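You operate a simulated robot arm through the tools that you are given. There is no shell and no other tool. Be economical: measure what you need, move in short steps, check, and stop when the job is done.

You run a simulated robot arm. Do the job below in one go: nothing can be reset, and whatever is moved stays where it is left.

## Task
Put things in order on the workbench. At the end: the yellow pear juice carton stands where the orange apricot jam jar stood; the small green brush stands where the pink order card stood; the pink order card stands where the yellow pear juice carton stood; the orange apricot jam jar stands on top of the green wiping block; whatever was shut is shut again. Leave all else as you found it, and nothing knocked over.
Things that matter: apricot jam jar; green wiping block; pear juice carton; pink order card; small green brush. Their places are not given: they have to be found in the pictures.

It is judged by the outcome, as a careful person would: the job done as asked, and still so three seconds after it is handed in. It fails if anything else is knocked over, pushed out of place, dropped, spilled or broken.

## Robot
A 6-joint arm with a two-finger parallel gripper, fixed in place. Base frame: the origin is at the foot of the arm, x ahead of it, y to its left, z up; the work surface is at about z = 0.9. Readings come in m, degrees, newtons and seconds.
With the tool pointing down near the work surface it reaches from about 0.24 to 0.66 m from the base axis. Its first joint turns from -66.0 to 66.0 degrees. Payload 2.9 kg.
Tool frame: the origin (TCP) lies between the finger pads and is the grasp point; the fingertips stand 0.03 m ahead of it; z points along the fingers, y is the line along which they close. The gripper opens to 0.11 m. The fingers are 0.02 m wide and 0.01 m thick; the gripper's body (0.048 by 0.112 m) begins 0.055 m behind the TCP.
Orientation is that of the tool frame in the base frame, as a unit quaternion [x, y, z, w]. With the fingers straight down and closing along the base's y, the tool's x points along the base's -x, its y along +y and its z along -z.

## Interface
- The arm moves only by the tool servo_tool. Its argument "commands" is a list of rows, each an object (a shift or turn left out is 0, a gripper value left out holds the last) with "travel": the shift along the base's x, y, z in m, a list of three; "rotation": the turn, a rotation vector about the base's x, y, z in rad, a list of three; "claw": the opening, from 0 (shut) to 1 (fully open). In form: [{"travel": [dx, dy, dz], "rotation": [ax, ay, az], "claw": claw}, ...]. A call has 1 to 20 rows; each row shifts and turns the commanded pose from where the row before left it. A row lasts 0.2 s, in which the tool goes at most 0.05 m and 8.6 degrees; a call with a longer step from one row to the next is refused whole, and so is a gripper value outside its range. Where a pose cannot be reached the arm comes as near as it can. A force on the tool above 40 N (or 10 N above the force at the start of the call, whichever is more), or a blocked arm, ends the call early, and 0.2 s more pass. The fingers move at their own pace (about 0.108 m/s each) and stop on an object; they squeeze with about 44 N. The grip force told is the motor's: it shows also when the fingers shut on nothing. Time passes only in rows, and 0.2 s behind the last, so rows that do not move let the fingers close. It gives the time, the measured TCP pose, the force on the tool (base axes), the opening and the grip force at its end, in the units of the frame above (readings bear some noise).
- Cameras (640 x 400 px; columns grow to the right, rows downward): "scene" is fixed at [0.082, 0.4358, 1.3906]; the picture's right is [-0.73, -0.69, 0.00], its down [-0.36, 0.38, -0.86] and it looks along [0.59, -0.62, -0.52] (base axes); focal length 313 px, centre (320, 200). "wrist" rides on the gripper at [0.072, 0.017, -0.103] in the tool frame; the picture's right is [-0.23, 0.97, 0.00], its down [-0.76, -0.18, -0.62] and it looks along [-0.61, -0.14, 0.78] (tool axes); focal length 222 px, centre (320, 200).
- camera(camera): a new picture of that camera. No time passes.
- locate(camera, pixels): for up to 12 pixels [column, row] of the newest picture of that camera ("zoom" is the newest enlarged one), the place [x, y, z] in the base frame of the surface seen there, good to about 0.002 m. No time passes.
- close_up(camera, box): a new picture of the part [left, top, right, bottom] of that camera's present view, enlarged. No time passes.
- close_job(): hands the job in; it is judged then, once.

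Work in short steps. Measure before you move; look again where a grasp or a placing could have gone wrong, and mend it. You have 80 turns and 46 pictures in all, those below and enlarged ones among them. Open the gripper and draw the arm clear of the work before you hand the job in, unless the task says otherwise; then end with one line.

The tools are called after "Request:" by a JSON object that holds its "fn" and its "kwargs". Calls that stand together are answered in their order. servo_tool: Moves the arm, as the interface text tells. Its arguments: {"type":"object","properties":{"commands":{"type":"array"}},"required":["commands"]} The other tools are called the same way: camera (camera) takes a picture; locate (camera, pixels) gives the place of the surface under pixels of a picture; close_up (camera, box) takes an enlarged picture of a part of a camera's view; close_job () hands the job in.

At the start:

```text
time: 0.0
eef_pos: [0.3491, -0.1565, 1.1794]
ee_rot: [0.0, 1.0, 0.0, 0.0]
force: [0.4, 0.2, 0.5]
grip_width: 0.1098
finger_force: 0.1
```

scene: 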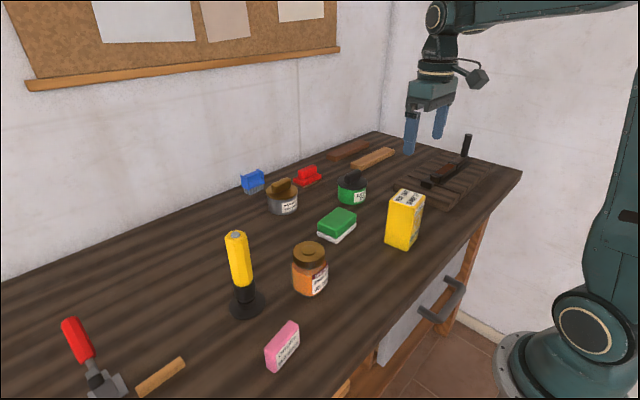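
wrist: 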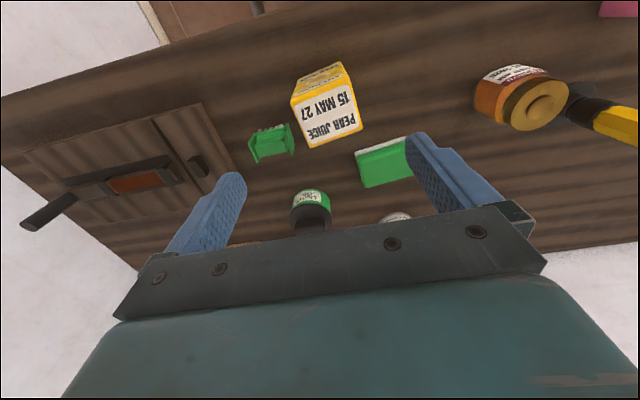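

The scene shows the carton at (404,220), jar at (310,268), pink card at (282,346) and block at (337,224). The green brush shows only in the wrist view at (272,143), so I'll measure them all.

Request:
{"fn": "close_up", "kwargs": {"camera": "scene", "box": [220, 160, 460, 380]}}

Request:
{"fn": "close_up", "kwargs": {"camera": "wrist", "box": [220, 40, 420, 200]}}

Request:
{"fn": "locate", "kwargs": {"camera": "scene", "pixels": [[310, 244], [310, 258], [294, 290], [317, 297], [338, 210], [357, 216], [320, 226], [341, 232], [405, 192], [402, 247], [388, 245], [425, 198]]}}

Request:
{"fn": "locate", "kwargs": {"camera": "wrist", "pixels": [[272, 140], [252, 132], [288, 126], [255, 158], [293, 151], [323, 75], [338, 125], [385, 165], [522, 103], [360, 184], [270, 128]]}}

```text
1.82 times, centred on (340, 270) of scene
```

zoom: 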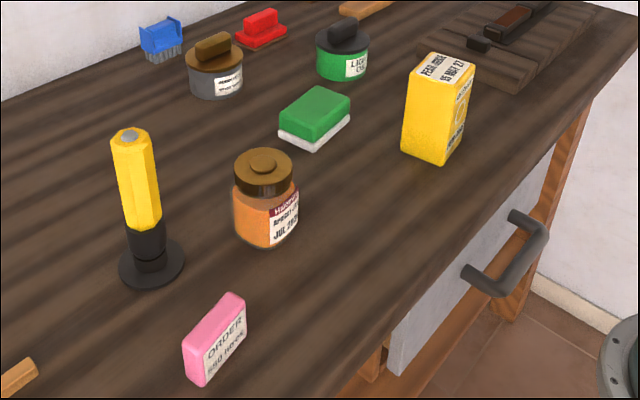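

```text
2.50 times, centred on (320, 120) of wrist
```

zoom: 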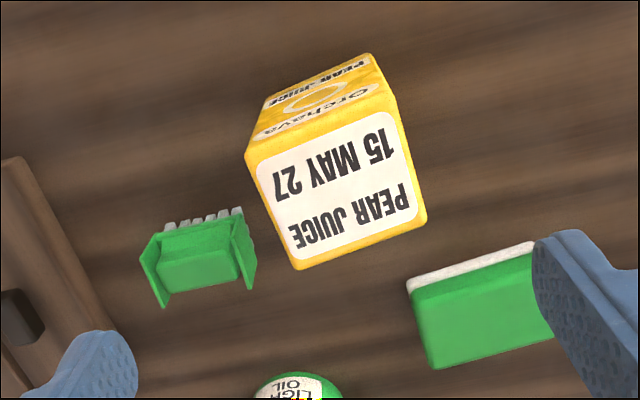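

```text
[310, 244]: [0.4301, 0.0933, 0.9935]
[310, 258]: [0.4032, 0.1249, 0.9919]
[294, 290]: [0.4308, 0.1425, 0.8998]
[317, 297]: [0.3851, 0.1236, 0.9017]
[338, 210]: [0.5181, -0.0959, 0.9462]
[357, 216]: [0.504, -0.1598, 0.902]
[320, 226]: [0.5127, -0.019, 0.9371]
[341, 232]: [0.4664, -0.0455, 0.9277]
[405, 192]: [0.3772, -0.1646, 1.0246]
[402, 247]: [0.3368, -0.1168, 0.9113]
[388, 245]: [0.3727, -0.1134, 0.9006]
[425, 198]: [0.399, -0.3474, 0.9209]
```

```text
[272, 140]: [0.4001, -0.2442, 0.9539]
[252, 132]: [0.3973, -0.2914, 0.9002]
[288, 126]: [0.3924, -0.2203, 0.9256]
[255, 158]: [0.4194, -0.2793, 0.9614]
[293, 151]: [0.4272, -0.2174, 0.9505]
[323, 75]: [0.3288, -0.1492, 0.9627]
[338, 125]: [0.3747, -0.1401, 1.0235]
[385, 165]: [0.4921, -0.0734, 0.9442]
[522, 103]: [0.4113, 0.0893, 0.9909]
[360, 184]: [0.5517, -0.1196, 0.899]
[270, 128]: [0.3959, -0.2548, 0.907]
```

Next I measure the card in the scene view, and move the tool above the jar for a closer look.

Request:
{"fn": "locate", "kwargs": {"camera": "scene", "pixels": [[265, 349], [292, 323], [298, 327], [271, 353], [273, 371], [298, 344], [282, 338], [267, 366], [326, 278], [240, 235], [245, 312]]}}

Request:
{"fn": "servo_tool", "kwargs": {"commands": [{"travel": [0, 0.045, 0]}, {"travel": [0, 0.045, 0]}, {"travel": [0, 0.045, 0]}, {"travel": [0, 0.045, 0]}, {"travel": [0, 0.045, 0]}, {"travel": [0, 0.045, 0]}, {"travel": [0, 0, 0]}]}}

Request:
{"fn": "camera", "kwargs": {"camera": "wrist"}}

```text
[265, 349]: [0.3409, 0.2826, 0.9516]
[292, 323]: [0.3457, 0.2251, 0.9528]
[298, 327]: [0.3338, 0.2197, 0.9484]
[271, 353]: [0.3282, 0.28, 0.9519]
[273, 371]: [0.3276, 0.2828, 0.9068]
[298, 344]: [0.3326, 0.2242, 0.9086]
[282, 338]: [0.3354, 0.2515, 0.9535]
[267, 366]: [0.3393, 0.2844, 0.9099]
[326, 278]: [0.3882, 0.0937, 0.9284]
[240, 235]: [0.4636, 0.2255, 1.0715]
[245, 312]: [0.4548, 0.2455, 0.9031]
```

```text
time: 1.6
eef_pos: [0.3459, 0.1129, 1.1818]
ee_rot: [-0.001, 1.0, 0.0, -0.001]
force: [-0.3, 1.1, -0.3]
grip_width: 0.11
finger_force: 0.2
```

```text
41 pictures are left
```

wrist: 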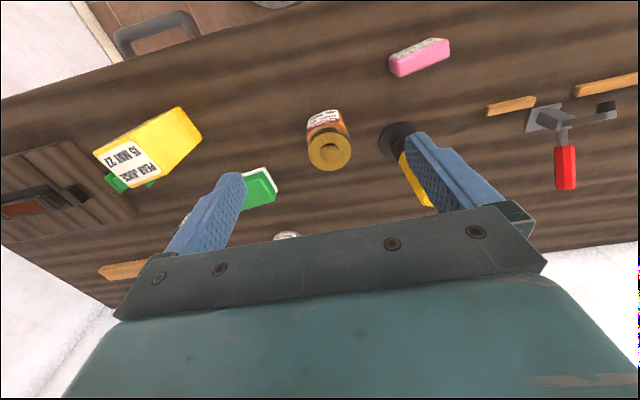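

The jar lid is at (329,152) in the wrist view. I'll zoom in on the jar and the card.

Request:
{"fn": "close_up", "kwargs": {"camera": "wrist", "box": [280, 20, 480, 180]}}

```text
2.50 times, centred on (380, 100) of wrist
```

zoom: 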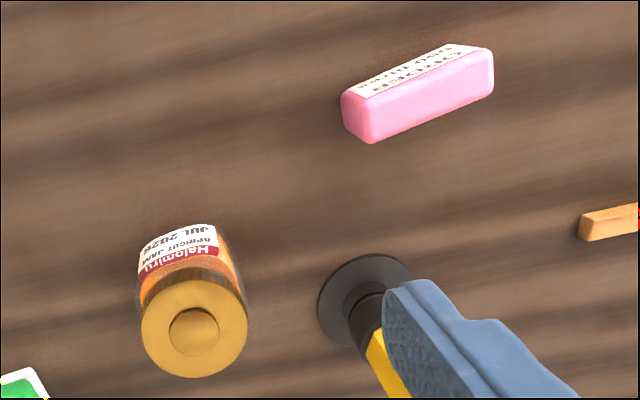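

Request:
{"fn": "locate", "kwargs": {"camera": "zoom", "pixels": [[195, 333], [146, 328], [243, 325], [192, 287], [197, 373], [362, 102], [374, 138], [490, 52], [490, 90], [430, 85], [360, 128]]}}

```text
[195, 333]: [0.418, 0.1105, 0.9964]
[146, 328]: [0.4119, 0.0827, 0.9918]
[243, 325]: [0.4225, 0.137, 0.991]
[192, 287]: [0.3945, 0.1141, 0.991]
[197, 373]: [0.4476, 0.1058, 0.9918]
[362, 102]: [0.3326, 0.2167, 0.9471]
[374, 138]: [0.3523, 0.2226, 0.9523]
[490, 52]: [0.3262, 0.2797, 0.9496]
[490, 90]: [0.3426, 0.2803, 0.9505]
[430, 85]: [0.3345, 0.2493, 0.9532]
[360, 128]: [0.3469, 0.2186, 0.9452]
```

The jar centre is about (0.419, 0.110), with its lid top at 0.991. I move above it and lower partway.

Request:
{"fn": "servo_tool", "kwargs": {"commands": [{"travel": [0.036, -0.002, 0]}, {"travel": [0.036, -0.001, 0]}, {"travel": [0, 0, -0.045]}, {"travel": [0, 0, -0.045]}, {"travel": [0, 0, -0.02]}, {"travel": [0, 0, 0]}]}}

Request:
{"fn": "camera", "kwargs": {"camera": "wrist"}}

```text
time: 3.0
eef_pos: [0.422, 0.1064, 1.0733]
ee_rot: [0.0, 1.0, 0.0, 0.0]
force: [-0.4, 0.8, 0.6]
grip_width: 0.1099
finger_force: 0.0
```

```text
39 pictures are left
```

wrist: 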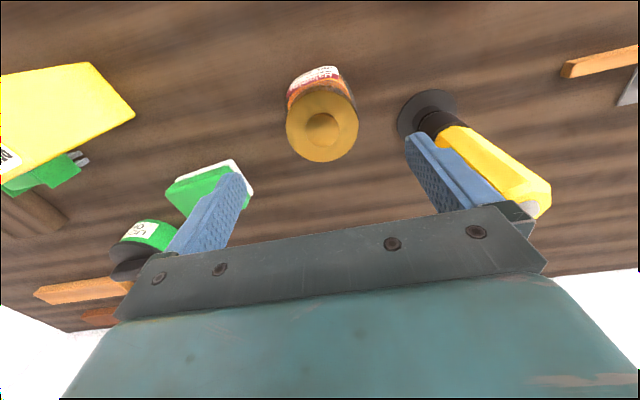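

The lid is now at (322,125). I re-measure the jar, block and oil pot from this closer view.

Request:
{"fn": "locate", "kwargs": {"camera": "wrist", "pixels": [[322, 125], [288, 124], [357, 122], [322, 90], [322, 160], [167, 187], [227, 172], [188, 217], [246, 205], [200, 192], [150, 255], [430, 148]]}}

```text
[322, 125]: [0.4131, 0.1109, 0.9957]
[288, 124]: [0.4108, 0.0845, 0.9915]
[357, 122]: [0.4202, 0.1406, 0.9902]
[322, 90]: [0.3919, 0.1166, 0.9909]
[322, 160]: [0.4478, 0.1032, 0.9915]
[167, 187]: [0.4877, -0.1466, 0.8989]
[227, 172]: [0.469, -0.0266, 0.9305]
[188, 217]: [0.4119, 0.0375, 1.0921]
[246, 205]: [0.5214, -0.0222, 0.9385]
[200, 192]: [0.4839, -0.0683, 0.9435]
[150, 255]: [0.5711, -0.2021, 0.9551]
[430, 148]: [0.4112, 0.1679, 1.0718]
```

Jar centre is about (0.418, 0.112). I lower around it and close.

Request:
{"fn": "servo_tool", "kwargs": {"commands": [{"travel": [-0.003, 0.001, -0.03]}, {"travel": [0, 0, -0.03]}, {"travel": [0, 0, -0.03]}, {"travel": [0, 0, -0.022]}, {"travel": [0, 0, 0]}, {"claw": 0.4}, {"claw": 0.4}, {"claw": 0.4}, {"claw": 0.4}]}}

```text
time: 5.0
eef_pos: [0.4162, 0.1108, 0.9564]
ee_rot: [0.0, 1.0, 0.0, 0.0]
force: [0.8, -0.3, -0.3]
grip_width: 0.0673
finger_force: 44.1
```

Gripped at 0.067 m width, which fits the jar body. I lift it and look at the block.

Request:
{"fn": "servo_tool", "kwargs": {"commands": [{"travel": [0, 0, 0.02]}, {"travel": [0, 0, 0.03]}, {"travel": [0, 0, 0.04]}, {"travel": [0, 0, 0.04]}, {"travel": [0, 0, 0]}]}}

Request:
{"fn": "close_up", "kwargs": {"camera": "scene", "box": [260, 140, 420, 270]}}

```text
time: 6.2
eef_pos: [0.4177, 0.1116, 1.0882]
ee_rot: [0.0, 1.0, 0.0, 0.0]
force: [0.5, 0.1, 1.5]
grip_width: 0.0439
finger_force: 0.0
```

```text
3.08 times, centred on (340, 205) of scene
```

zoom: 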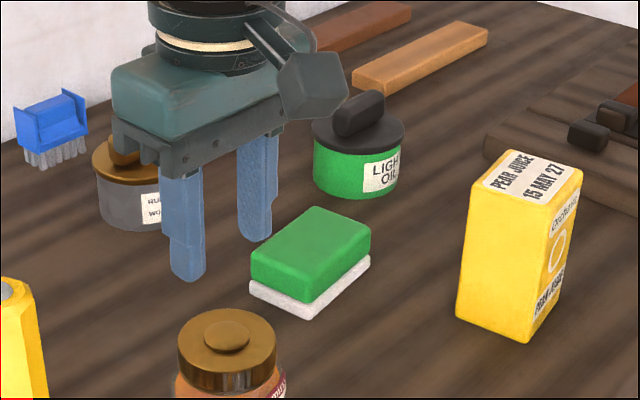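

The opening fell to 0.044, so the jar slipped out. I check how it stands.

Request:
{"fn": "close_up", "kwargs": {"camera": "scene", "box": [260, 220, 360, 310]}}

Request:
{"fn": "camera", "kwargs": {"camera": "wrist"}}

```text
4.44 times, centred on (310, 265) of scene
```

zoom: 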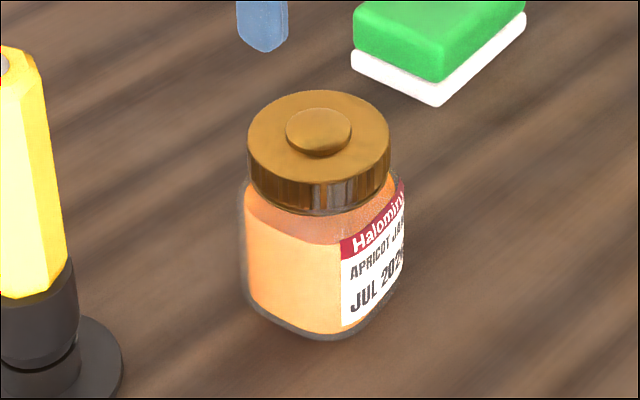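

```text
36 pictures are left
```

wrist: 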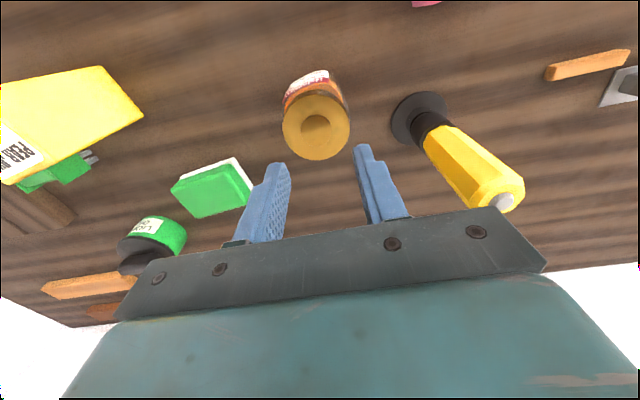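

The jar still stands; its body is a rounded square. I measure its profile to find why the grip failed.

Request:
{"fn": "locate", "kwargs": {"camera": "zoom", "pixels": [[318, 120], [256, 186], [250, 200], [247, 290], [295, 225], [295, 320], [342, 240], [345, 325], [400, 195], [400, 290], [320, 205], [320, 332]]}}

Request:
{"fn": "locate", "kwargs": {"camera": "wrist", "pixels": [[316, 125], [283, 124], [349, 122], [316, 93], [316, 158], [286, 98], [327, 73], [270, 200], [370, 190]]}}

```text
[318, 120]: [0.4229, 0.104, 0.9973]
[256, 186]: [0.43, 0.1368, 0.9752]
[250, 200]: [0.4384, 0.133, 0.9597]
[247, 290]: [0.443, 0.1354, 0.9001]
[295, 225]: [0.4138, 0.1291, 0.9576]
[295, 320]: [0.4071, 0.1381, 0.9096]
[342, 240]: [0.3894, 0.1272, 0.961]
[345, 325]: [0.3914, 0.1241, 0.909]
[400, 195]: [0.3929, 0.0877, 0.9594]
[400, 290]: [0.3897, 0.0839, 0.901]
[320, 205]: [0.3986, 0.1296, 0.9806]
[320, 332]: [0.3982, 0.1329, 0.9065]
```

```text
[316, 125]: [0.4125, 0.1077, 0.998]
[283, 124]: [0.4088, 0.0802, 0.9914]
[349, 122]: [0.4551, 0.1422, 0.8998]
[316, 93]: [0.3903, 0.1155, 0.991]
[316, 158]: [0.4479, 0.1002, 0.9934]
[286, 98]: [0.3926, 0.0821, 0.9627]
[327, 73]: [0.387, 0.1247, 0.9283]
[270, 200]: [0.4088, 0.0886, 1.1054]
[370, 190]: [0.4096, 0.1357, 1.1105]
```

The body seems about 0.065 wide with its shoulder at 0.963, so the grip likely sat on the rounded shoulder. I check the jar's yaw before a lower grip.

Request:
{"fn": "close_up", "kwargs": {"camera": "wrist", "box": [260, 50, 380, 170]}}

```text
3.33 times, centred on (320, 110) of wrist
```

zoom: 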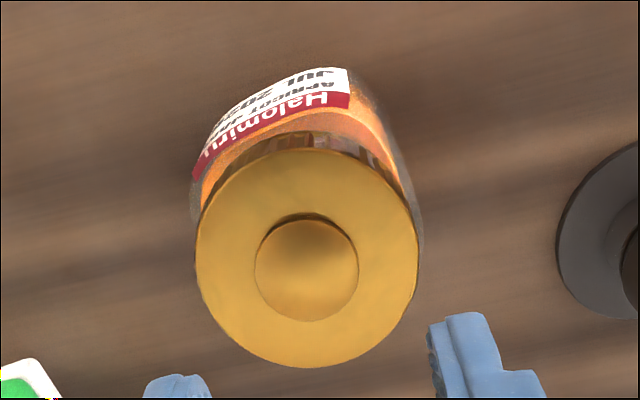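

Request:
{"fn": "locate", "kwargs": {"camera": "zoom", "pixels": [[198, 178], [345, 104], [270, 127], [355, 92], [192, 195], [413, 205], [307, 268], [230, 160], [320, 112], [390, 150]]}}

```text
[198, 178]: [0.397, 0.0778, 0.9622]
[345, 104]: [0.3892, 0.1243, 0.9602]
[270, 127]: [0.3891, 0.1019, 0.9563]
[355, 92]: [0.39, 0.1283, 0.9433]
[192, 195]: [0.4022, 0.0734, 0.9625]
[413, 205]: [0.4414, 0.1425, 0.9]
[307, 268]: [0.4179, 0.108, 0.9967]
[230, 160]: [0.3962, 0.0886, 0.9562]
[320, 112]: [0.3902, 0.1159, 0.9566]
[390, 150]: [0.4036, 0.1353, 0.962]
```

The body is about 0.068 wide. I open, lower further to TCP z 0.948 (the gripper body still clears the knob), squeeze fully, and lift a little.

Request:
{"fn": "servo_tool", "kwargs": {"commands": [{"travel": [0.001, -0.002, 0], "claw": 1}, {"claw": 1}, {"travel": [0, 0, -0.04]}, {"travel": [0, 0, -0.04]}, {"travel": [0, 0, -0.04]}, {"travel": [0, 0, -0.012]}, {"travel": [0, 0, -0.007]}, {"claw": 0}, {"claw": 0}, {"claw": 0}, {"claw": 0}, {"claw": 0}]}}

Request:
{"fn": "servo_tool", "kwargs": {"commands": [{"travel": [0, 0, 0.004]}, {"travel": [0, 0, 0.004]}, {"travel": [0, 0, 0.004]}, {"travel": [0, 0, 0]}]}}

Request:
{"fn": "close_up", "kwargs": {"camera": "scene", "box": [250, 190, 370, 310]}}

```text
time: 8.8
eef_pos: [0.4197, 0.1082, 0.9474]
ee_rot: [0.001, 1.0, 0.0, 0.0]
force: [0.5, -1.0, -0.3]
grip_width: 0.0665
finger_force: 43.7
```

```text
time: 9.8
eef_pos: [0.4178, 0.1098, 0.9592]
ee_rot: [0.0, 1.0, 0.0, 0.0]
force: [0.5, -0.8, -3.3]
grip_width: 0.0667
finger_force: 43.9
```

```text
3.33 times, centred on (310, 250) of scene
```

zoom: 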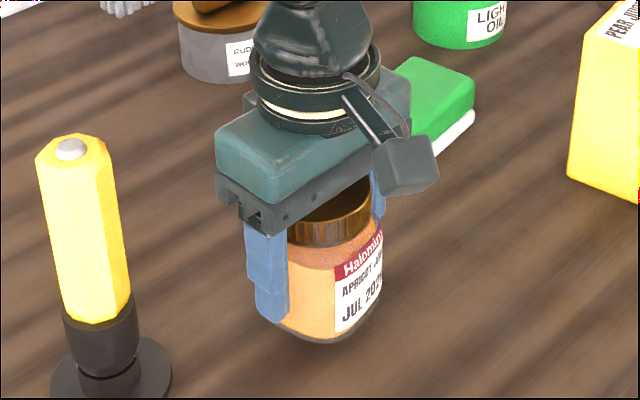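

The tool now carries 3.3 N and the width holds, so the jar seems held. I lift slowly further and check for slip.

Request:
{"fn": "servo_tool", "kwargs": {"commands": [{"travel": [0, 0, 0.01]}, {"travel": [0, 0, 0.01]}, {"travel": [0, 0, 0.01]}, {"travel": [0, 0, 0.01]}, {"travel": [0, 0, 0.015]}, {"travel": [0, 0, 0.015]}, {"travel": [0, 0, 0.015]}, {"travel": [0, 0, 0.015]}, {"travel": [0, 0, 0]}]}}

Request:
{"fn": "camera", "kwargs": {"camera": "scene"}}

```text
time: 11.8
eef_pos: [0.4193, 0.1105, 1.0626]
ee_rot: [0.0, 1.0, 0.0, 0.001]
force: [-0.1, -0.6, -4.1]
grip_width: 0.0664
finger_force: 44.4
```

```text
33 pictures are left
```

scene: 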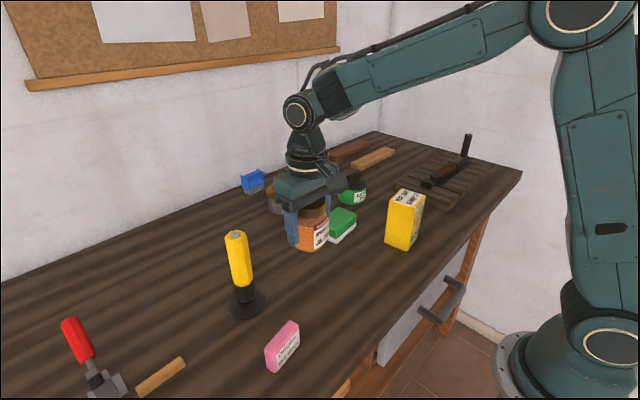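

The jar is held. From the scene corners the block's top spans x 0.467–0.521, y −0.098–−0.018, top z about 0.945. I carry the jar above its centre (0.494, −0.059).

Request:
{"fn": "servo_tool", "kwargs": {"commands": [{"travel": [0.0, -0.014, 0.005]}, {"travel": [0.01, -0.022, 0.005]}, {"travel": [0.013, -0.026, 0]}, {"travel": [0.013, -0.026, 0]}, {"travel": [0.013, -0.026, 0]}, {"travel": [0.013, -0.026, 0]}, {"travel": [0.009, -0.018, 0]}, {"travel": [0.004, -0.01, 0]}, {"travel": [0, 0, 0]}]}}

Request:
{"fn": "camera", "kwargs": {"camera": "wrist"}}

Request:
{"fn": "close_up", "kwargs": {"camera": "scene", "box": [260, 140, 420, 270]}}

```text
time: 13.8
eef_pos: [0.4946, -0.0576, 1.0726]
ee_rot: [0.0, 1.0, 0.0, 0.0]
force: [0.7, -0.2, -3.3]
grip_width: 0.0664
finger_force: 43.3
```

```text
32 pictures are left
```

wrist: 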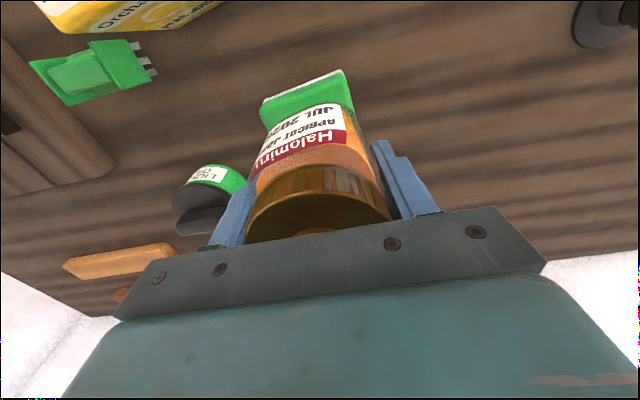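

```text
3.08 times, centred on (340, 205) of scene
```

zoom: 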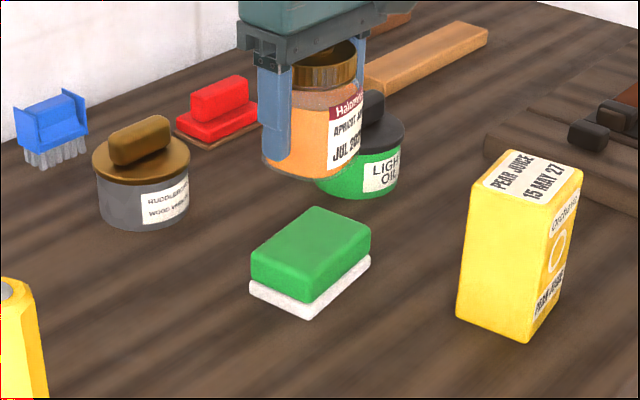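

The block is fully visible; I measure its top edges.

Request:
{"fn": "locate", "kwargs": {"camera": "zoom", "pixels": [[317, 211], [366, 238], [305, 272], [256, 250], [310, 240], [384, 130], [372, 105], [340, 225], [283, 228]]}}

```text
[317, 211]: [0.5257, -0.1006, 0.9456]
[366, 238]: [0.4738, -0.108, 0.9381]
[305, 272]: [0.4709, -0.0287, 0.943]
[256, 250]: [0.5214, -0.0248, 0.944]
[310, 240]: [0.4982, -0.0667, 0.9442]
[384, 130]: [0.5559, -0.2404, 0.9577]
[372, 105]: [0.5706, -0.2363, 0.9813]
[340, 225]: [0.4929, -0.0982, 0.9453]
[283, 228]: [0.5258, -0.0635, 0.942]
```

Block centre is about (0.4965, −0.062), top 0.9445. I shift slightly and lower until contact.

Request:
{"fn": "servo_tool", "kwargs": {"commands": [{"travel": [0.002, -0.003, -0.015]}, {"travel": [0, 0, -0.02]}, {"travel": [0, 0, -0.02]}, {"travel": [0, 0, -0.012]}, {"travel": [0, 0, -0.005]}, {"travel": [0, 0, -0.003]}, {"travel": [0, 0, -0.002]}, {"travel": [0, 0, -0.001]}, {"travel": [0, 0, 0]}]}}

Request:
{"fn": "close_up", "kwargs": {"camera": "scene", "box": [280, 140, 400, 260]}}

```text
time: 15.8
eef_pos: [0.4968, -0.0618, 0.9917]
ee_rot: [0.0, 1.0, 0.0, 0.0]
force: [0.2, 0.2, -3.7]
grip_width: 0.0664
finger_force: 44.5
```

```text
3.33 times, centred on (340, 200) of scene
```

zoom: 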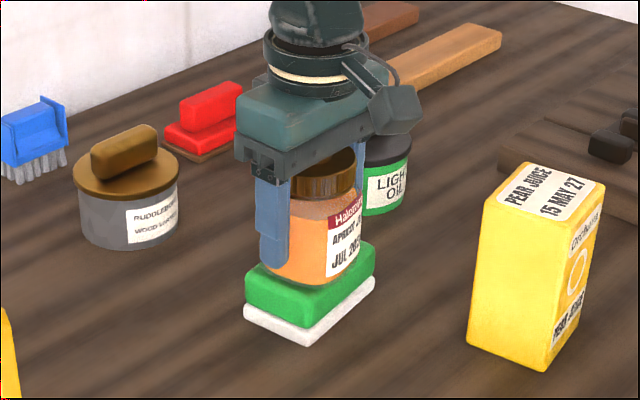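

The weight is still on the tool (−3.7 N), so it hasn't quite touched. I lower in 1 mm steps.

Request:
{"fn": "servo_tool", "kwargs": {"commands": [{"travel": [0, 0, -0.001]}, {"travel": [0, 0, -0.001]}, {"travel": [0, 0, 0]}]}}

```text
time: 16.6
eef_pos: [0.4968, -0.0624, 0.9916]
ee_rot: [0.0, 1.0, 0.001, 0.001]
force: [-4.4, -1.2, 11.7]
grip_width: 0.0662
finger_force: 44.4
```

Contact (+11.7 N). I ease back 1 mm, open, and rise straight up.

Request:
{"fn": "servo_tool", "kwargs": {"commands": [{"travel": [0, 0, 0.001]}, {"travel": [0, 0, 0]}, {"claw": 0.75}, {"claw": 0.9}, {"claw": 1}, {"claw": 1}, {"travel": [0, 0, 0.02]}, {"travel": [0, 0, 0.03]}, {"travel": [0, 0, 0.04]}, {"travel": [0, 0, 0.045]}, {"travel": [0, 0, 0]}]}}

Request:
{"fn": "camera", "kwargs": {"camera": "scene"}}

Request:
{"fn": "camera", "kwargs": {"camera": "wrist"}}

```text
time: 19.0
eef_pos: [0.4966, -0.0614, 1.1292]
ee_rot: [0.001, 1.0, 0.0, 0.0]
force: [1.0, -0.4, 0.1]
grip_width: 0.11
finger_force: 0.0
```

```text
29 pictures are left
```

scene: 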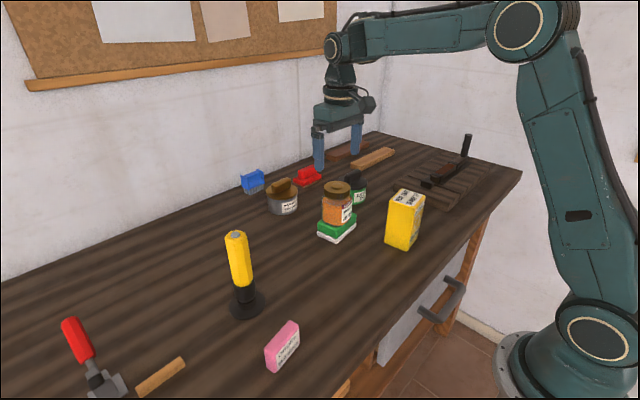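

```text
28 pictures are left
```

wrist: 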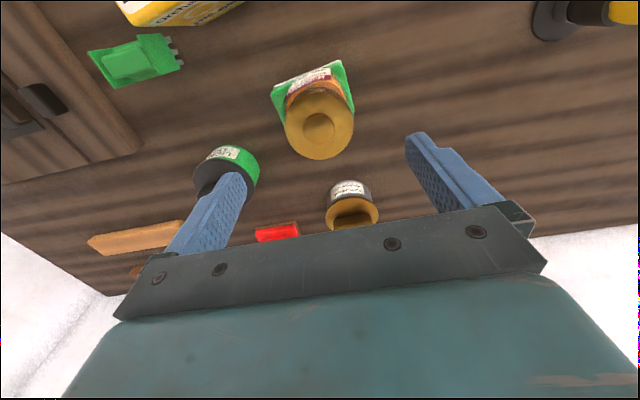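

The jar stands on the block. Next the carton: I go back above it and look.

Request:
{"fn": "servo_tool", "kwargs": {"commands": [{"travel": [0, 0, 0.045]}, {"travel": [-0.037, -0.02, 0.008]}, {"travel": [-0.037, -0.02, 0]}, {"travel": [-0.037, -0.02, 0]}, {"travel": [-0.04, -0.02, 0]}, {"travel": [0, 0, 0]}]}}

Request:
{"fn": "close_up", "kwargs": {"camera": "wrist", "box": [210, 30, 410, 190]}}

```text
time: 20.4
eef_pos: [0.3451, -0.1395, 1.1783]
ee_rot: [0.0, 1.0, 0.0, 0.001]
force: [-0.6, 0.1, 0.1]
grip_width: 0.1098
finger_force: 0.0
```

```text
2.50 times, centred on (310, 110) of wrist
```

zoom: 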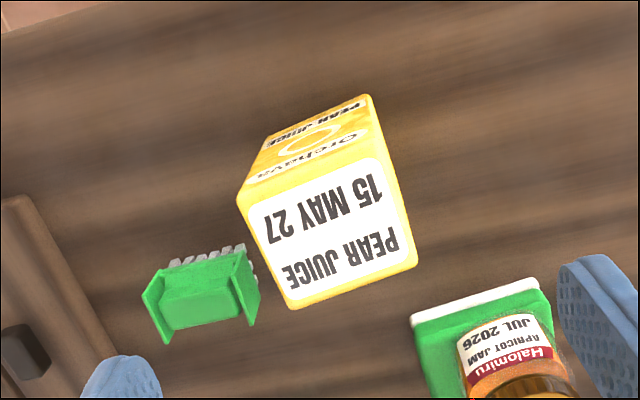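

Request:
{"fn": "locate", "kwargs": {"camera": "zoom", "pixels": [[241, 199], [385, 150], [413, 262], [295, 304], [330, 230], [370, 98], [268, 140], [145, 292], [160, 340], [252, 322], [238, 252], [200, 298]]}}

```text
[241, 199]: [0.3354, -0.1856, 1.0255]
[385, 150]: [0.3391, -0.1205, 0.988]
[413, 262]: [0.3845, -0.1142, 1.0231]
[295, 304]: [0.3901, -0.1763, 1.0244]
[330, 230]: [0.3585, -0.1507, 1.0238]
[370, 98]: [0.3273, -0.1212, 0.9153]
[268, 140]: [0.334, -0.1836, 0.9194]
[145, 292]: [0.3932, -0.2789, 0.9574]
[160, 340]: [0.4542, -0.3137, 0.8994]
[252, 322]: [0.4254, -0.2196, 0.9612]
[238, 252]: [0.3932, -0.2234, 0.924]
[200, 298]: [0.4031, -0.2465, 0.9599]
```

Carton top corners give a centre of (0.360, −0.150), yaw about 6°, width 0.062 along y, top 1.024. I align and lower to z 0.98, then grip.

Request:
{"fn": "servo_tool", "kwargs": {"commands": [{"travel": [0.015, -0.0085, 0], "rotation": [0, 0, 0.11], "claw": 0.88}, {"travel": [0, 0, -0.04]}, {"travel": [0, 0, -0.045]}, {"travel": [0, 0, -0.045]}, {"travel": [0, 0, -0.04]}, {"travel": [0, 0, -0.029]}, {"travel": [0, 0, 0]}, {"claw": 0}, {"claw": 0}, {"claw": 0}, {"claw": 0}]}}

Request:
{"fn": "servo_tool", "kwargs": {"commands": [{"travel": [0, 0, 0.004]}, {"travel": [0, 0, 0.006]}, {"travel": [0, 0, 0.01]}, {"travel": [0, 0, 0]}]}}

Request:
{"fn": "camera", "kwargs": {"camera": "scene"}}

```text
time: 22.8
eef_pos: [0.3606, -0.1471, 0.979]
ee_rot: [-0.055, 0.998, 0.0, 0.0]
force: [-0.2, 0.3, -0.5]
grip_width: 0.07
finger_force: 43.8
```

```text
time: 23.8
eef_pos: [0.3593, -0.1493, 0.9995]
ee_rot: [-0.055, 0.998, 0.001, 0.0]
force: [0.5, 0.0, -4.1]
grip_width: 0.0701
finger_force: 44.0
```

```text
26 pictures are left
```

scene: 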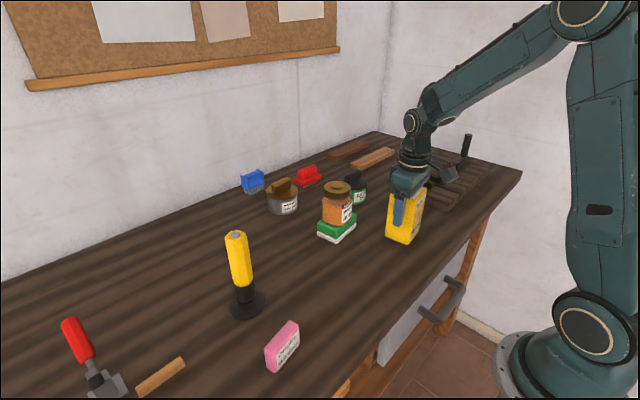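

Carton held at 0.070 with 4 N of load. I lift and carry it to the jar's old place (0.4185, 0.1105).

Request:
{"fn": "servo_tool", "kwargs": {"commands": [{"travel": [0, 0, 0.02]}, {"travel": [0, 0, 0.03]}, {"travel": [0.005, 0.025, 0]}, {"travel": [0.007, 0.035, 0]}, {"travel": [0.008, 0.036, 0]}, {"travel": [0.008, 0.036, 0]}, {"travel": [0.008, 0.036, 0]}, {"travel": [0.008, 0.036, 0]}, {"travel": [0.0084, 0.0325, 0]}, {"travel": [0.006, 0.024, 0]}, {"travel": [0, 0, 0]}, {"travel": [0, 0, -0.025]}, {"travel": [0, 0, -0.025]}, {"travel": [0, 0, -0.01]}, {"travel": [0, 0, -0.006]}, {"travel": [0, 0, -0.002]}, {"travel": [0, 0, 0]}]}}

Request:
{"fn": "close_up", "kwargs": {"camera": "scene", "box": [210, 180, 370, 310]}}

```text
time: 27.4
eef_pos: [0.4198, 0.1124, 0.9819]
ee_rot: [-0.055, 0.998, 0.0, 0.0]
force: [-0.4, 0.0, -4.7]
grip_width: 0.0697
finger_force: 43.9
```

```text
3.08 times, centred on (290, 245) of scene
```

zoom: 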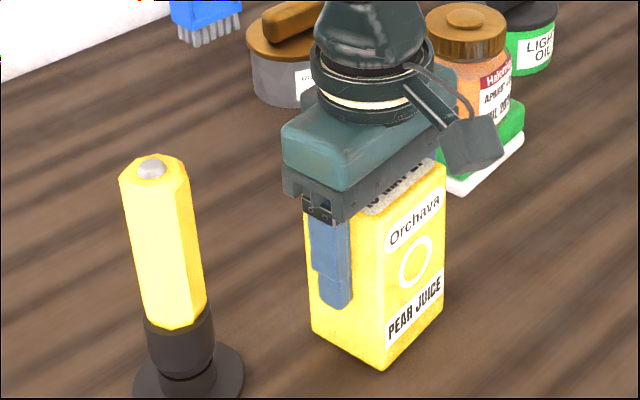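

Nearly down; I lower in 1 mm steps to contact.

Request:
{"fn": "servo_tool", "kwargs": {"commands": [{"travel": [0, 0, -0.001]}, {"travel": [0, 0, -0.001]}, {"travel": [0, 0, 0]}]}}

```text
time: 28.2
eef_pos: [0.4197, 0.1122, 0.981]
ee_rot: [-0.055, 0.998, 0.0, 0.0]
force: [-0.5, 0.5, -4.7]
grip_width: 0.0702
finger_force: 44.5
```

Request:
{"fn": "servo_tool", "kwargs": {"commands": [{"travel": [0, 0, -0.001]}, {"travel": [0, 0, 0]}]}}

```text
time: 28.8
eef_pos: [0.4197, 0.1111, 0.9792]
ee_rot: [-0.055, 0.999, 0.0, 0.0]
force: [-0.9, -0.4, 1.0]
grip_width: 0.07
finger_force: 44.2
```

The force went to +1.0 N, so it is on the surface. I release and rise.

Request:
{"fn": "servo_tool", "kwargs": {"commands": [{"claw": 0.75}, {"claw": 0.9}, {"claw": 1}, {"claw": 1}, {"travel": [0, 0, 0.02]}, {"travel": [0, 0, 0.04]}, {"travel": [0, 0, 0.045]}, {"travel": [0, 0, 0.045]}, {"travel": [0, 0, 0.045]}, {"travel": [0, 0, 0]}]}}

Request:
{"fn": "camera", "kwargs": {"camera": "scene"}}

```text
time: 31.0
eef_pos: [0.4161, 0.1122, 1.1707]
ee_rot: [-0.055, 0.999, 0.0, 0.001]
force: [-1.5, 0.2, -0.3]
grip_width: 0.11
finger_force: 0.0
```

```text
24 pictures are left
```

scene: 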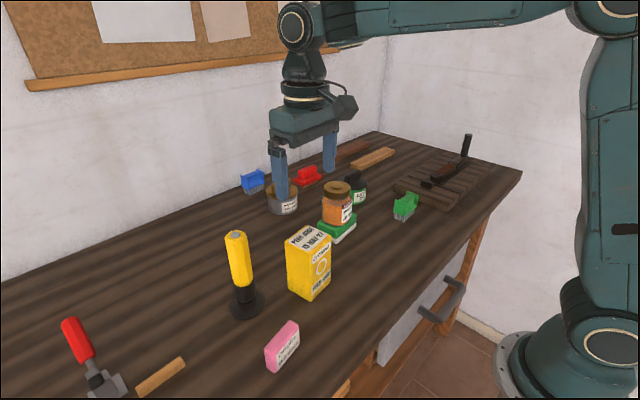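

The carton stands at the jar's old place. Next the card at about (0.338, 0.2505): I move above it and look.

Request:
{"fn": "servo_tool", "kwargs": {"commands": [{"travel": [-0.02, 0.035, 0]}, {"travel": [-0.02, 0.035, 0]}, {"travel": [-0.02, 0.035, 0], "rotation": [0, 0, 0.015]}, {"travel": [-0.0205, 0.035, 0]}, {"travel": [0, 0, -0.04]}, {"travel": [0, 0, -0.04]}, {"travel": [0, 0, 0]}]}}

Request:
{"fn": "camera", "kwargs": {"camera": "wrist"}}

```text
time: 32.6
eef_pos: [0.3403, 0.25, 1.0925]
ee_rot: [-0.062, 0.998, 0.0, -0.001]
force: [-0.2, 0.4, 0.1]
grip_width: 0.1101
finger_force: 0.1
```

```text
23 pictures are left
```

wrist: 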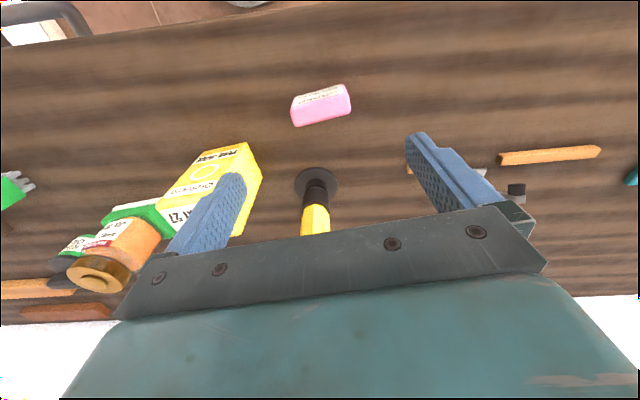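

The card is at (320,105). I refine its corners.

Request:
{"fn": "locate", "kwargs": {"camera": "wrist", "pixels": [[293, 109], [295, 124], [349, 95], [349, 110], [322, 110], [292, 98], [345, 86]]}}

```text
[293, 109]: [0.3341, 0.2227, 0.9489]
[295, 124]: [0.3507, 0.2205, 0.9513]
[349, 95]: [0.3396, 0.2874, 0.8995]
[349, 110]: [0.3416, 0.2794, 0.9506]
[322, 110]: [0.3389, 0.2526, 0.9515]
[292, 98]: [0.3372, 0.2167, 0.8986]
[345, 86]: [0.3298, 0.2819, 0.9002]
```

Centre confirmed at (0.338, 0.250). I lower to z 0.939 and grip the card's ends.

Request:
{"fn": "servo_tool", "kwargs": {"commands": [{"travel": [0, 0, -0.045]}, {"travel": [0, 0, -0.045]}, {"travel": [0, 0, -0.04]}, {"travel": [0, 0, -0.025]}, {"travel": [0, 0, 0]}, {"claw": 0}, {"claw": 0}, {"claw": 0}, {"claw": 0}]}}

Request:
{"fn": "servo_tool", "kwargs": {"commands": [{"travel": [0, 0, 0.004]}, {"travel": [0, 0, 0.008]}, {"travel": [0, 0, 0.02]}, {"travel": [0, 0, 0.02]}, {"travel": [0, 0, 0]}]}}

Request:
{"fn": "camera", "kwargs": {"camera": "scene"}}

```text
time: 34.6
eef_pos: [0.3389, 0.2503, 0.9404]
ee_rot: [-0.063, 0.998, -0.001, 0.001]
force: [-0.4, 0.3, 0.3]
grip_width: 0.0651
finger_force: 44.1
```

```text
time: 35.8
eef_pos: [0.3385, 0.2499, 0.9928]
ee_rot: [-0.064, 0.998, 0.0, 0.0]
force: [-0.4, 0.0, -1.0]
grip_width: 0.065
finger_force: 43.8
```

```text
22 pictures are left
```

scene: 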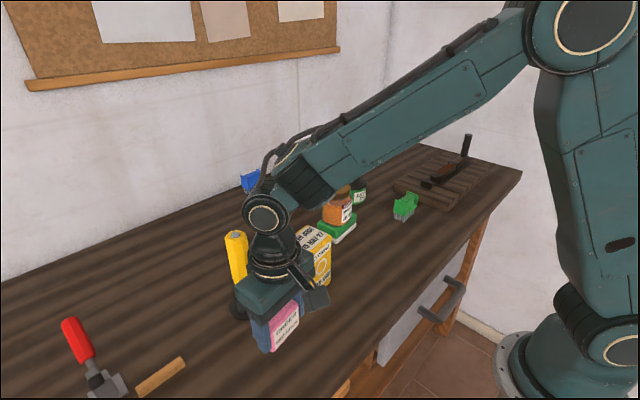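

Card held (0.065). I lift above the carton's height and carry it to the carton's old place (0.360, −0.150).

Request:
{"fn": "servo_tool", "kwargs": {"commands": [{"travel": [0, 0, 0.04]}, {"travel": [0, 0, 0.04]}, {"travel": [0, 0, 0.03]}, {"travel": [0, -0.02, 0]}, {"travel": [0.002, -0.035, 0]}, {"travel": [0.002, -0.04, 0]}, {"travel": [0.002, -0.04, 0]}, {"travel": [0.002, -0.04, 0]}, {"travel": [0.002, -0.04, 0]}, {"travel": [0.002, -0.04, 0]}, {"travel": [0.002, -0.04, 0]}, {"travel": [0.002, -0.04, 0]}, {"travel": [0.003, -0.035, 0]}, {"travel": [0.003, -0.0305, 0]}, {"travel": [0, 0, 0]}]}}

Request:
{"fn": "servo_tool", "kwargs": {"commands": [{"travel": [0, 0, -0.04]}, {"travel": [0, 0, -0.04]}, {"travel": [0, 0, -0.04]}, {"travel": [0, 0, -0.025]}, {"travel": [0, 0, -0.01]}, {"travel": [0, 0, -0.005]}, {"travel": [0, 0, 0]}]}}

Request:
{"fn": "camera", "kwargs": {"camera": "scene"}}

```text
time: 39.0
eef_pos: [0.3575, -0.1489, 1.1009]
ee_rot: [-0.063, 0.998, 0.0, 0.0]
force: [-0.7, -0.5, -0.3]
grip_width: 0.065
finger_force: 43.3
```

```text
time: 40.6
eef_pos: [0.3607, -0.1496, 0.9406]
ee_rot: [-0.062, 0.998, 0.0, 0.0]
force: [0.2, 0.4, -0.7]
grip_width: 0.0647
finger_force: 43.8
```

```text
21 pictures are left
```

scene: 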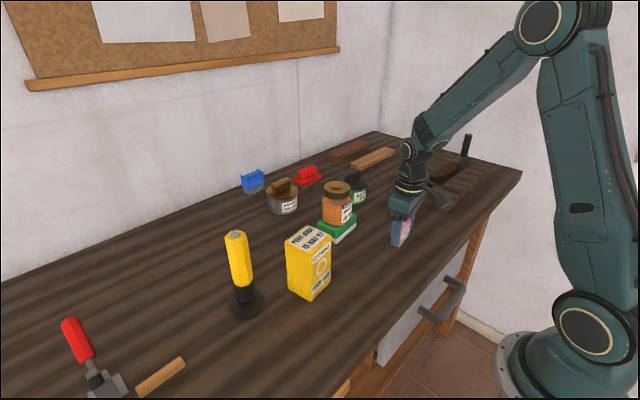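

Card is about 2 mm above the surface; lower to contact.

Request:
{"fn": "servo_tool", "kwargs": {"commands": [{"travel": [0, 0, -0.001]}, {"travel": [0, 0, -0.001]}, {"travel": [0, 0, 0]}]}}

```text
time: 41.4
eef_pos: [0.3603, -0.1498, 0.9401]
ee_rot: [-0.063, 0.998, 0.0, 0.002]
force: [-3.6, 2.5, 24.2]
grip_width: 0.0648
finger_force: 43.8
```

Firm contact (24 N). I back off 1 mm, then release narrowly (brush nearby) and rise.

Request:
{"fn": "servo_tool", "kwargs": {"commands": [{"travel": [0, 0, 0.001]}, {"travel": [0, 0, 0]}]}}

Request:
{"fn": "servo_tool", "kwargs": {"commands": [{"claw": 0.68}, {"claw": 0.75}, {"claw": 0.8}, {"claw": 0.8}, {"travel": [0, 0, 0.02]}, {"travel": [0, 0, 0.04]}, {"travel": [0, 0, 0.04]}, {"travel": [0, 0, 0.04]}, {"travel": [0, 0, 0]}]}}

Request:
{"fn": "camera", "kwargs": {"camera": "scene"}}

Request:
{"fn": "camera", "kwargs": {"camera": "wrist"}}

```text
time: 42.0
eef_pos: [0.3597, -0.1512, 0.9417]
ee_rot: [-0.063, 0.998, -0.001, 0.002]
force: [4.7, -0.3, 13.0]
grip_width: 0.0647
finger_force: 44.2
```

```text
time: 44.0
eef_pos: [0.3594, -0.1482, 1.0827]
ee_rot: [-0.062, 0.998, 0.0, -0.001]
force: [0.1, -0.8, 0.1]
grip_width: 0.0878
finger_force: 0.0
```

```text
20 pictures are left
```

scene: 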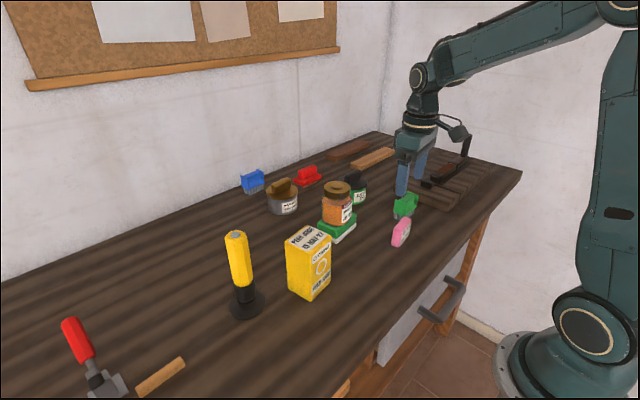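

```text
19 pictures are left
```

wrist: 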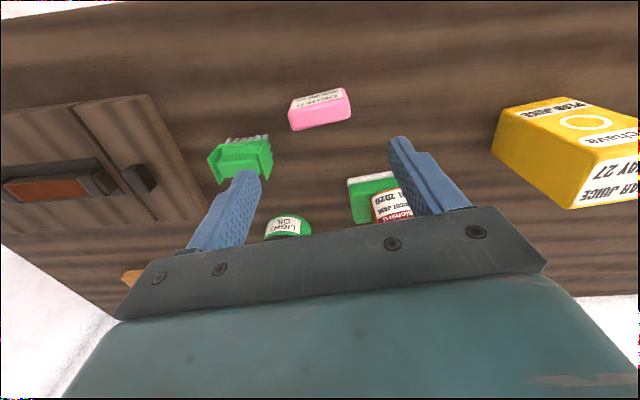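

Card stands at the carton's old place. Now I look closely at the brush at (240,160).

Request:
{"fn": "close_up", "kwargs": {"camera": "wrist", "box": [190, 110, 290, 200]}}

Request:
{"fn": "close_up", "kwargs": {"camera": "scene", "box": [370, 170, 450, 250]}}

```text
4.44 times, centred on (240, 155) of wrist
```

zoom: 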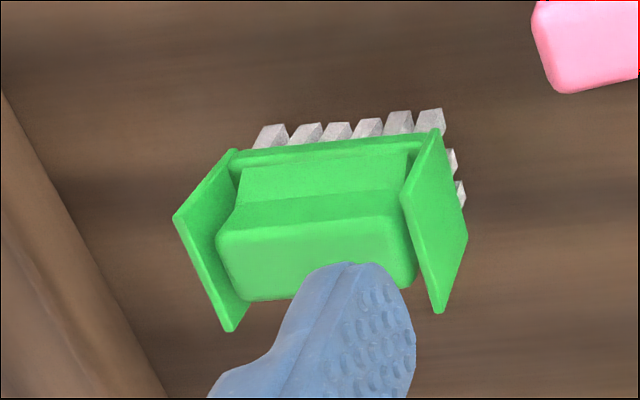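

```text
5.00 times, centred on (410, 210) of scene
```

zoom: 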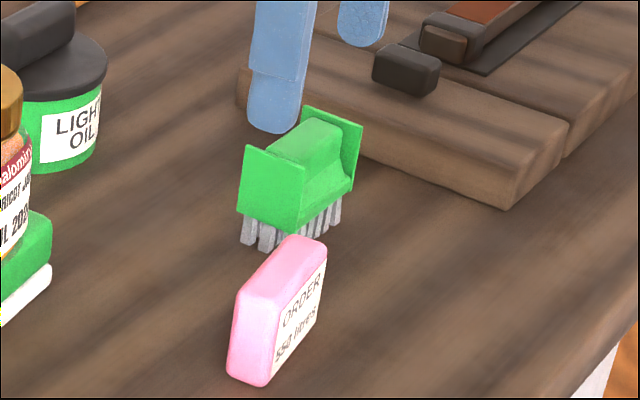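

The brush has flat end plates facing ±y. I measure them and the neighbouring board.

Request:
{"fn": "locate", "kwargs": {"camera": "zoom", "pixels": [[246, 150], [305, 158], [240, 208], [298, 230], [306, 108], [361, 128], [268, 190], [310, 135], [355, 178], [270, 245], [335, 210], [365, 145]]}}

Request:
{"fn": "locate", "kwargs": {"camera": "wrist", "pixels": [[208, 159], [220, 184], [242, 143], [251, 154], [282, 143], [270, 150], [238, 178], [240, 154], [200, 190], [158, 130], [215, 218], [240, 168]]}}

```text
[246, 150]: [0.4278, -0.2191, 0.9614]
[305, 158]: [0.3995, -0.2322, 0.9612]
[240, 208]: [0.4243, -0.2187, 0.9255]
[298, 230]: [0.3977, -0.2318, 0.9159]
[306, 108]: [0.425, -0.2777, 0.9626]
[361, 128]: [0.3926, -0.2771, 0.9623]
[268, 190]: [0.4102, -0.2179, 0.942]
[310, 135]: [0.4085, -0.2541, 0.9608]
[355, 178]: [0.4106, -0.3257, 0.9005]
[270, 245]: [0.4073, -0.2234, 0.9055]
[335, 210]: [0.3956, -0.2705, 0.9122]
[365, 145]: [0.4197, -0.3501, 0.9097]
```

```text
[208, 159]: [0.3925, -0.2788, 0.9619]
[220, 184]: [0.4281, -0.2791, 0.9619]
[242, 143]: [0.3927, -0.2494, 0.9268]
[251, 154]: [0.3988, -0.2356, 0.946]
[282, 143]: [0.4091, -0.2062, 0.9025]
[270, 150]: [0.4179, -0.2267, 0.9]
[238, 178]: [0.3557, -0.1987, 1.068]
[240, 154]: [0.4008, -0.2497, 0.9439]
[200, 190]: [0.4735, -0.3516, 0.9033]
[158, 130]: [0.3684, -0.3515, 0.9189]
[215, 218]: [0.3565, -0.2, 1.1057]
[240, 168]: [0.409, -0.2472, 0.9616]
```

Brush centre about (0.410, −0.249), 0.060 wide, top 0.962, yaw near 0. I turn the yaw back, move above it and check.

Request:
{"fn": "servo_tool", "kwargs": {"commands": [{"travel": [0.017, -0.033, 0.01], "rotation": [0, 0, -0.06], "claw": 0.9}, {"travel": [0.017, -0.033, 0], "rotation": [0, 0, -0.065]}, {"travel": [0.016, -0.033, -0.01]}, {"travel": [0, 0, -0.03]}, {"travel": [0, 0, 0]}]}}

Request:
{"fn": "close_up", "kwargs": {"camera": "wrist", "box": [240, 50, 400, 200]}}

```text
time: 45.2
eef_pos: [0.4101, -0.2483, 1.0516]
ee_rot: [0.0, 1.0, 0.001, 0.0]
force: [-0.6, 0.2, 1.1]
grip_width: 0.099
finger_force: 0.1
```

```text
2.67 times, centred on (320, 125) of wrist
```

zoom: 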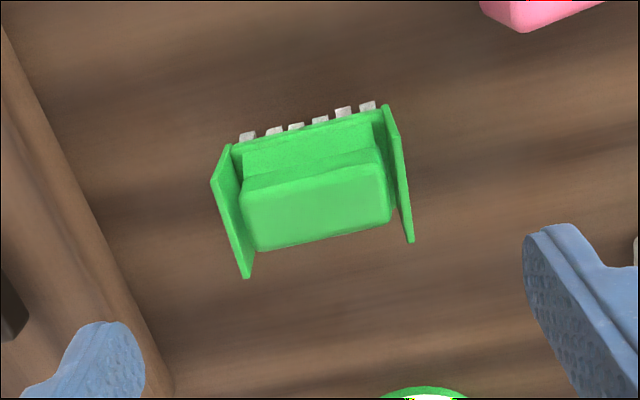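

Request:
{"fn": "locate", "kwargs": {"camera": "zoom", "pixels": [[214, 182], [247, 275], [385, 107], [411, 240], [393, 150], [403, 200], [315, 205], [241, 142], [375, 110], [130, 300]]}}

```text
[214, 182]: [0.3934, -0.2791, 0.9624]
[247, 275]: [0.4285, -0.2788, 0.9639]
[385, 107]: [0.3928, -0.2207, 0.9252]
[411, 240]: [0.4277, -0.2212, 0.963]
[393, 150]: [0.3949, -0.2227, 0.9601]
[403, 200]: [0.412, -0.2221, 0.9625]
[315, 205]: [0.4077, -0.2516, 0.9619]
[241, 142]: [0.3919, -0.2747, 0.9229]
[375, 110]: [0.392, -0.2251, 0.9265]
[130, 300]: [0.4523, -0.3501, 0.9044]
```

Brush: centre (0.410, −0.250), yaw 0, clear space both sides. Lower to about 0.942 and grip.

Request:
{"fn": "servo_tool", "kwargs": {"commands": [{"travel": [0, -0.001, -0.04]}, {"travel": [0, 0, -0.04]}, {"travel": [0, 0, -0.0285]}, {"travel": [0, 0, 0]}, {"claw": 0}, {"claw": 0}, {"claw": 0}, {"claw": 0}]}}

Request:
{"fn": "servo_tool", "kwargs": {"commands": [{"travel": [0, 0, 0.004]}, {"travel": [0, 0, 0.008]}, {"travel": [0, 0, 0.02]}, {"travel": [0, 0, 0.02]}, {"travel": [0, 0, 0]}]}}

Request:
{"fn": "close_up", "kwargs": {"camera": "scene", "box": [350, 140, 470, 250]}}

```text
time: 47.0
eef_pos: [0.411, -0.25, 0.9417]
ee_rot: [-0.001, 1.0, 0.0, 0.0]
force: [-0.5, 0.3, 0.9]
grip_width: 0.0589
finger_force: 43.5
```

```text
time: 48.2
eef_pos: [0.4063, -0.2508, 0.9942]
ee_rot: [0.0, 1.0, 0.0, 0.0]
force: [-0.3, 0.2, 0.4]
grip_width: 0.059
finger_force: 43.8
```

```text
3.64 times, centred on (410, 195) of scene
```

zoom: 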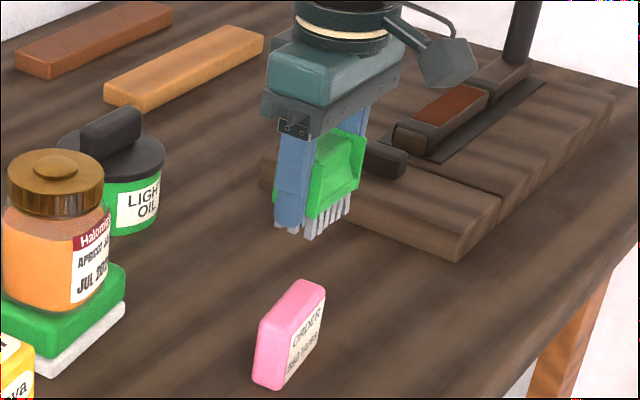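

Brush held. I lift to about 1.10 and carry it to the card's old place (0.338, 0.2505).

Request:
{"fn": "servo_tool", "kwargs": {"commands": [{"travel": [0, 0, 0.04]}, {"travel": [0, 0, 0.04]}, {"travel": [0, 0, 0.026]}, {"travel": [-0.005, 0.02, 0]}, {"travel": [-0.005, 0.035, 0]}, {"travel": [-0.006, 0.04, 0]}, {"travel": [-0.006, 0.04, 0]}, {"travel": [-0.006, 0.04, 0]}, {"travel": [-0.006, 0.04, 0]}, {"travel": [-0.006, 0.04, 0]}, {"travel": [-0.006, 0.04, 0]}, {"travel": [-0.006, 0.04, 0]}, {"travel": [-0.006, 0.04, 0]}, {"travel": [-0.006, 0.04, 0]}, {"travel": [-0.005, 0.04, 0]}, {"travel": [-0.003, 0.03, 0]}, {"travel": [0, 0.0155, 0]}, {"travel": [0, 0, 0]}]}}

Request:
{"fn": "servo_tool", "kwargs": {"commands": [{"travel": [0, 0, -0.04]}, {"travel": [0, 0, -0.04]}, {"travel": [0, 0, -0.04]}, {"travel": [0, 0, -0.02]}, {"travel": [0, 0, -0.01]}, {"travel": [0, 0, -0.006]}, {"travel": [0, 0, 0]}]}}

Request:
{"fn": "close_up", "kwargs": {"camera": "scene", "box": [210, 260, 370, 390]}}

```text
time: 52.0
eef_pos: [0.3366, 0.2522, 1.1004]
ee_rot: [0.001, 1.0, 0.0, 0.0]
force: [1.0, 0.4, -0.3]
grip_width: 0.0589
finger_force: 44.6
```

```text
time: 53.6
eef_pos: [0.3374, 0.2497, 0.9436]
ee_rot: [-0.001, 1.0, 0.0, 0.0]
force: [0.2, 0.2, 0.1]
grip_width: 0.059
finger_force: 44.3
```

```text
3.08 times, centred on (290, 325) of scene
```

zoom: 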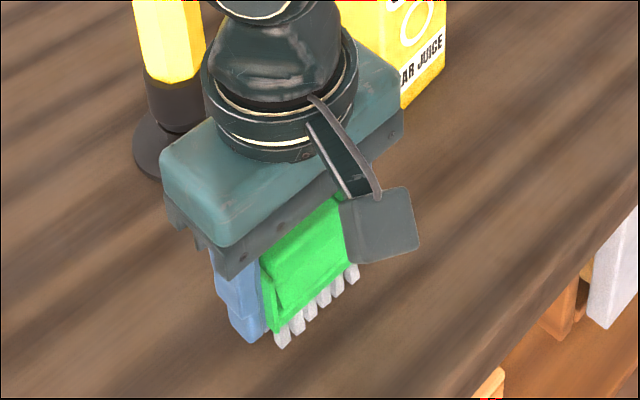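

About 2 mm to go; lower by 1 mm steps.

Request:
{"fn": "servo_tool", "kwargs": {"commands": [{"travel": [0, 0, -0.001]}, {"travel": [0, 0, 0]}]}}

Request:
{"fn": "servo_tool", "kwargs": {"commands": [{"travel": [0, 0, -0.0007]}, {"travel": [0, 0, 0]}]}}

```text
time: 54.2
eef_pos: [0.3391, 0.2513, 0.941]
ee_rot: [-0.001, 1.0, 0.001, 0.0]
force: [-0.4, 0.1, -1.4]
grip_width: 0.059
finger_force: 44.1
```

```text
time: 54.8
eef_pos: [0.3374, 0.2509, 0.9401]
ee_rot: [0.0, 1.0, 0.0, 0.0]
force: [0.4, -0.5, -0.7]
grip_width: 0.059
finger_force: 43.9
```

Request:
{"fn": "servo_tool", "kwargs": {"commands": [{"travel": [0, 0, -0.0007]}, {"travel": [0, 0, 0]}]}}

```text
time: 55.4
eef_pos: [0.3371, 0.2502, 0.9423]
ee_rot: [0.0, 1.0, 0.0, 0.0]
force: [-0.7, -0.7, -0.1]
grip_width: 0.0591
finger_force: 44.1
```

Request:
{"fn": "servo_tool", "kwargs": {"commands": [{"travel": [0, 0, -0.0007]}, {"travel": [0, 0, 0]}]}}

```text
time: 56.0
eef_pos: [0.3384, 0.2505, 0.9413]
ee_rot: [0.0, 1.0, 0.0, 0.0]
force: [-3.3, -0.7, 7.3]
grip_width: 0.0591
finger_force: 44.4
```

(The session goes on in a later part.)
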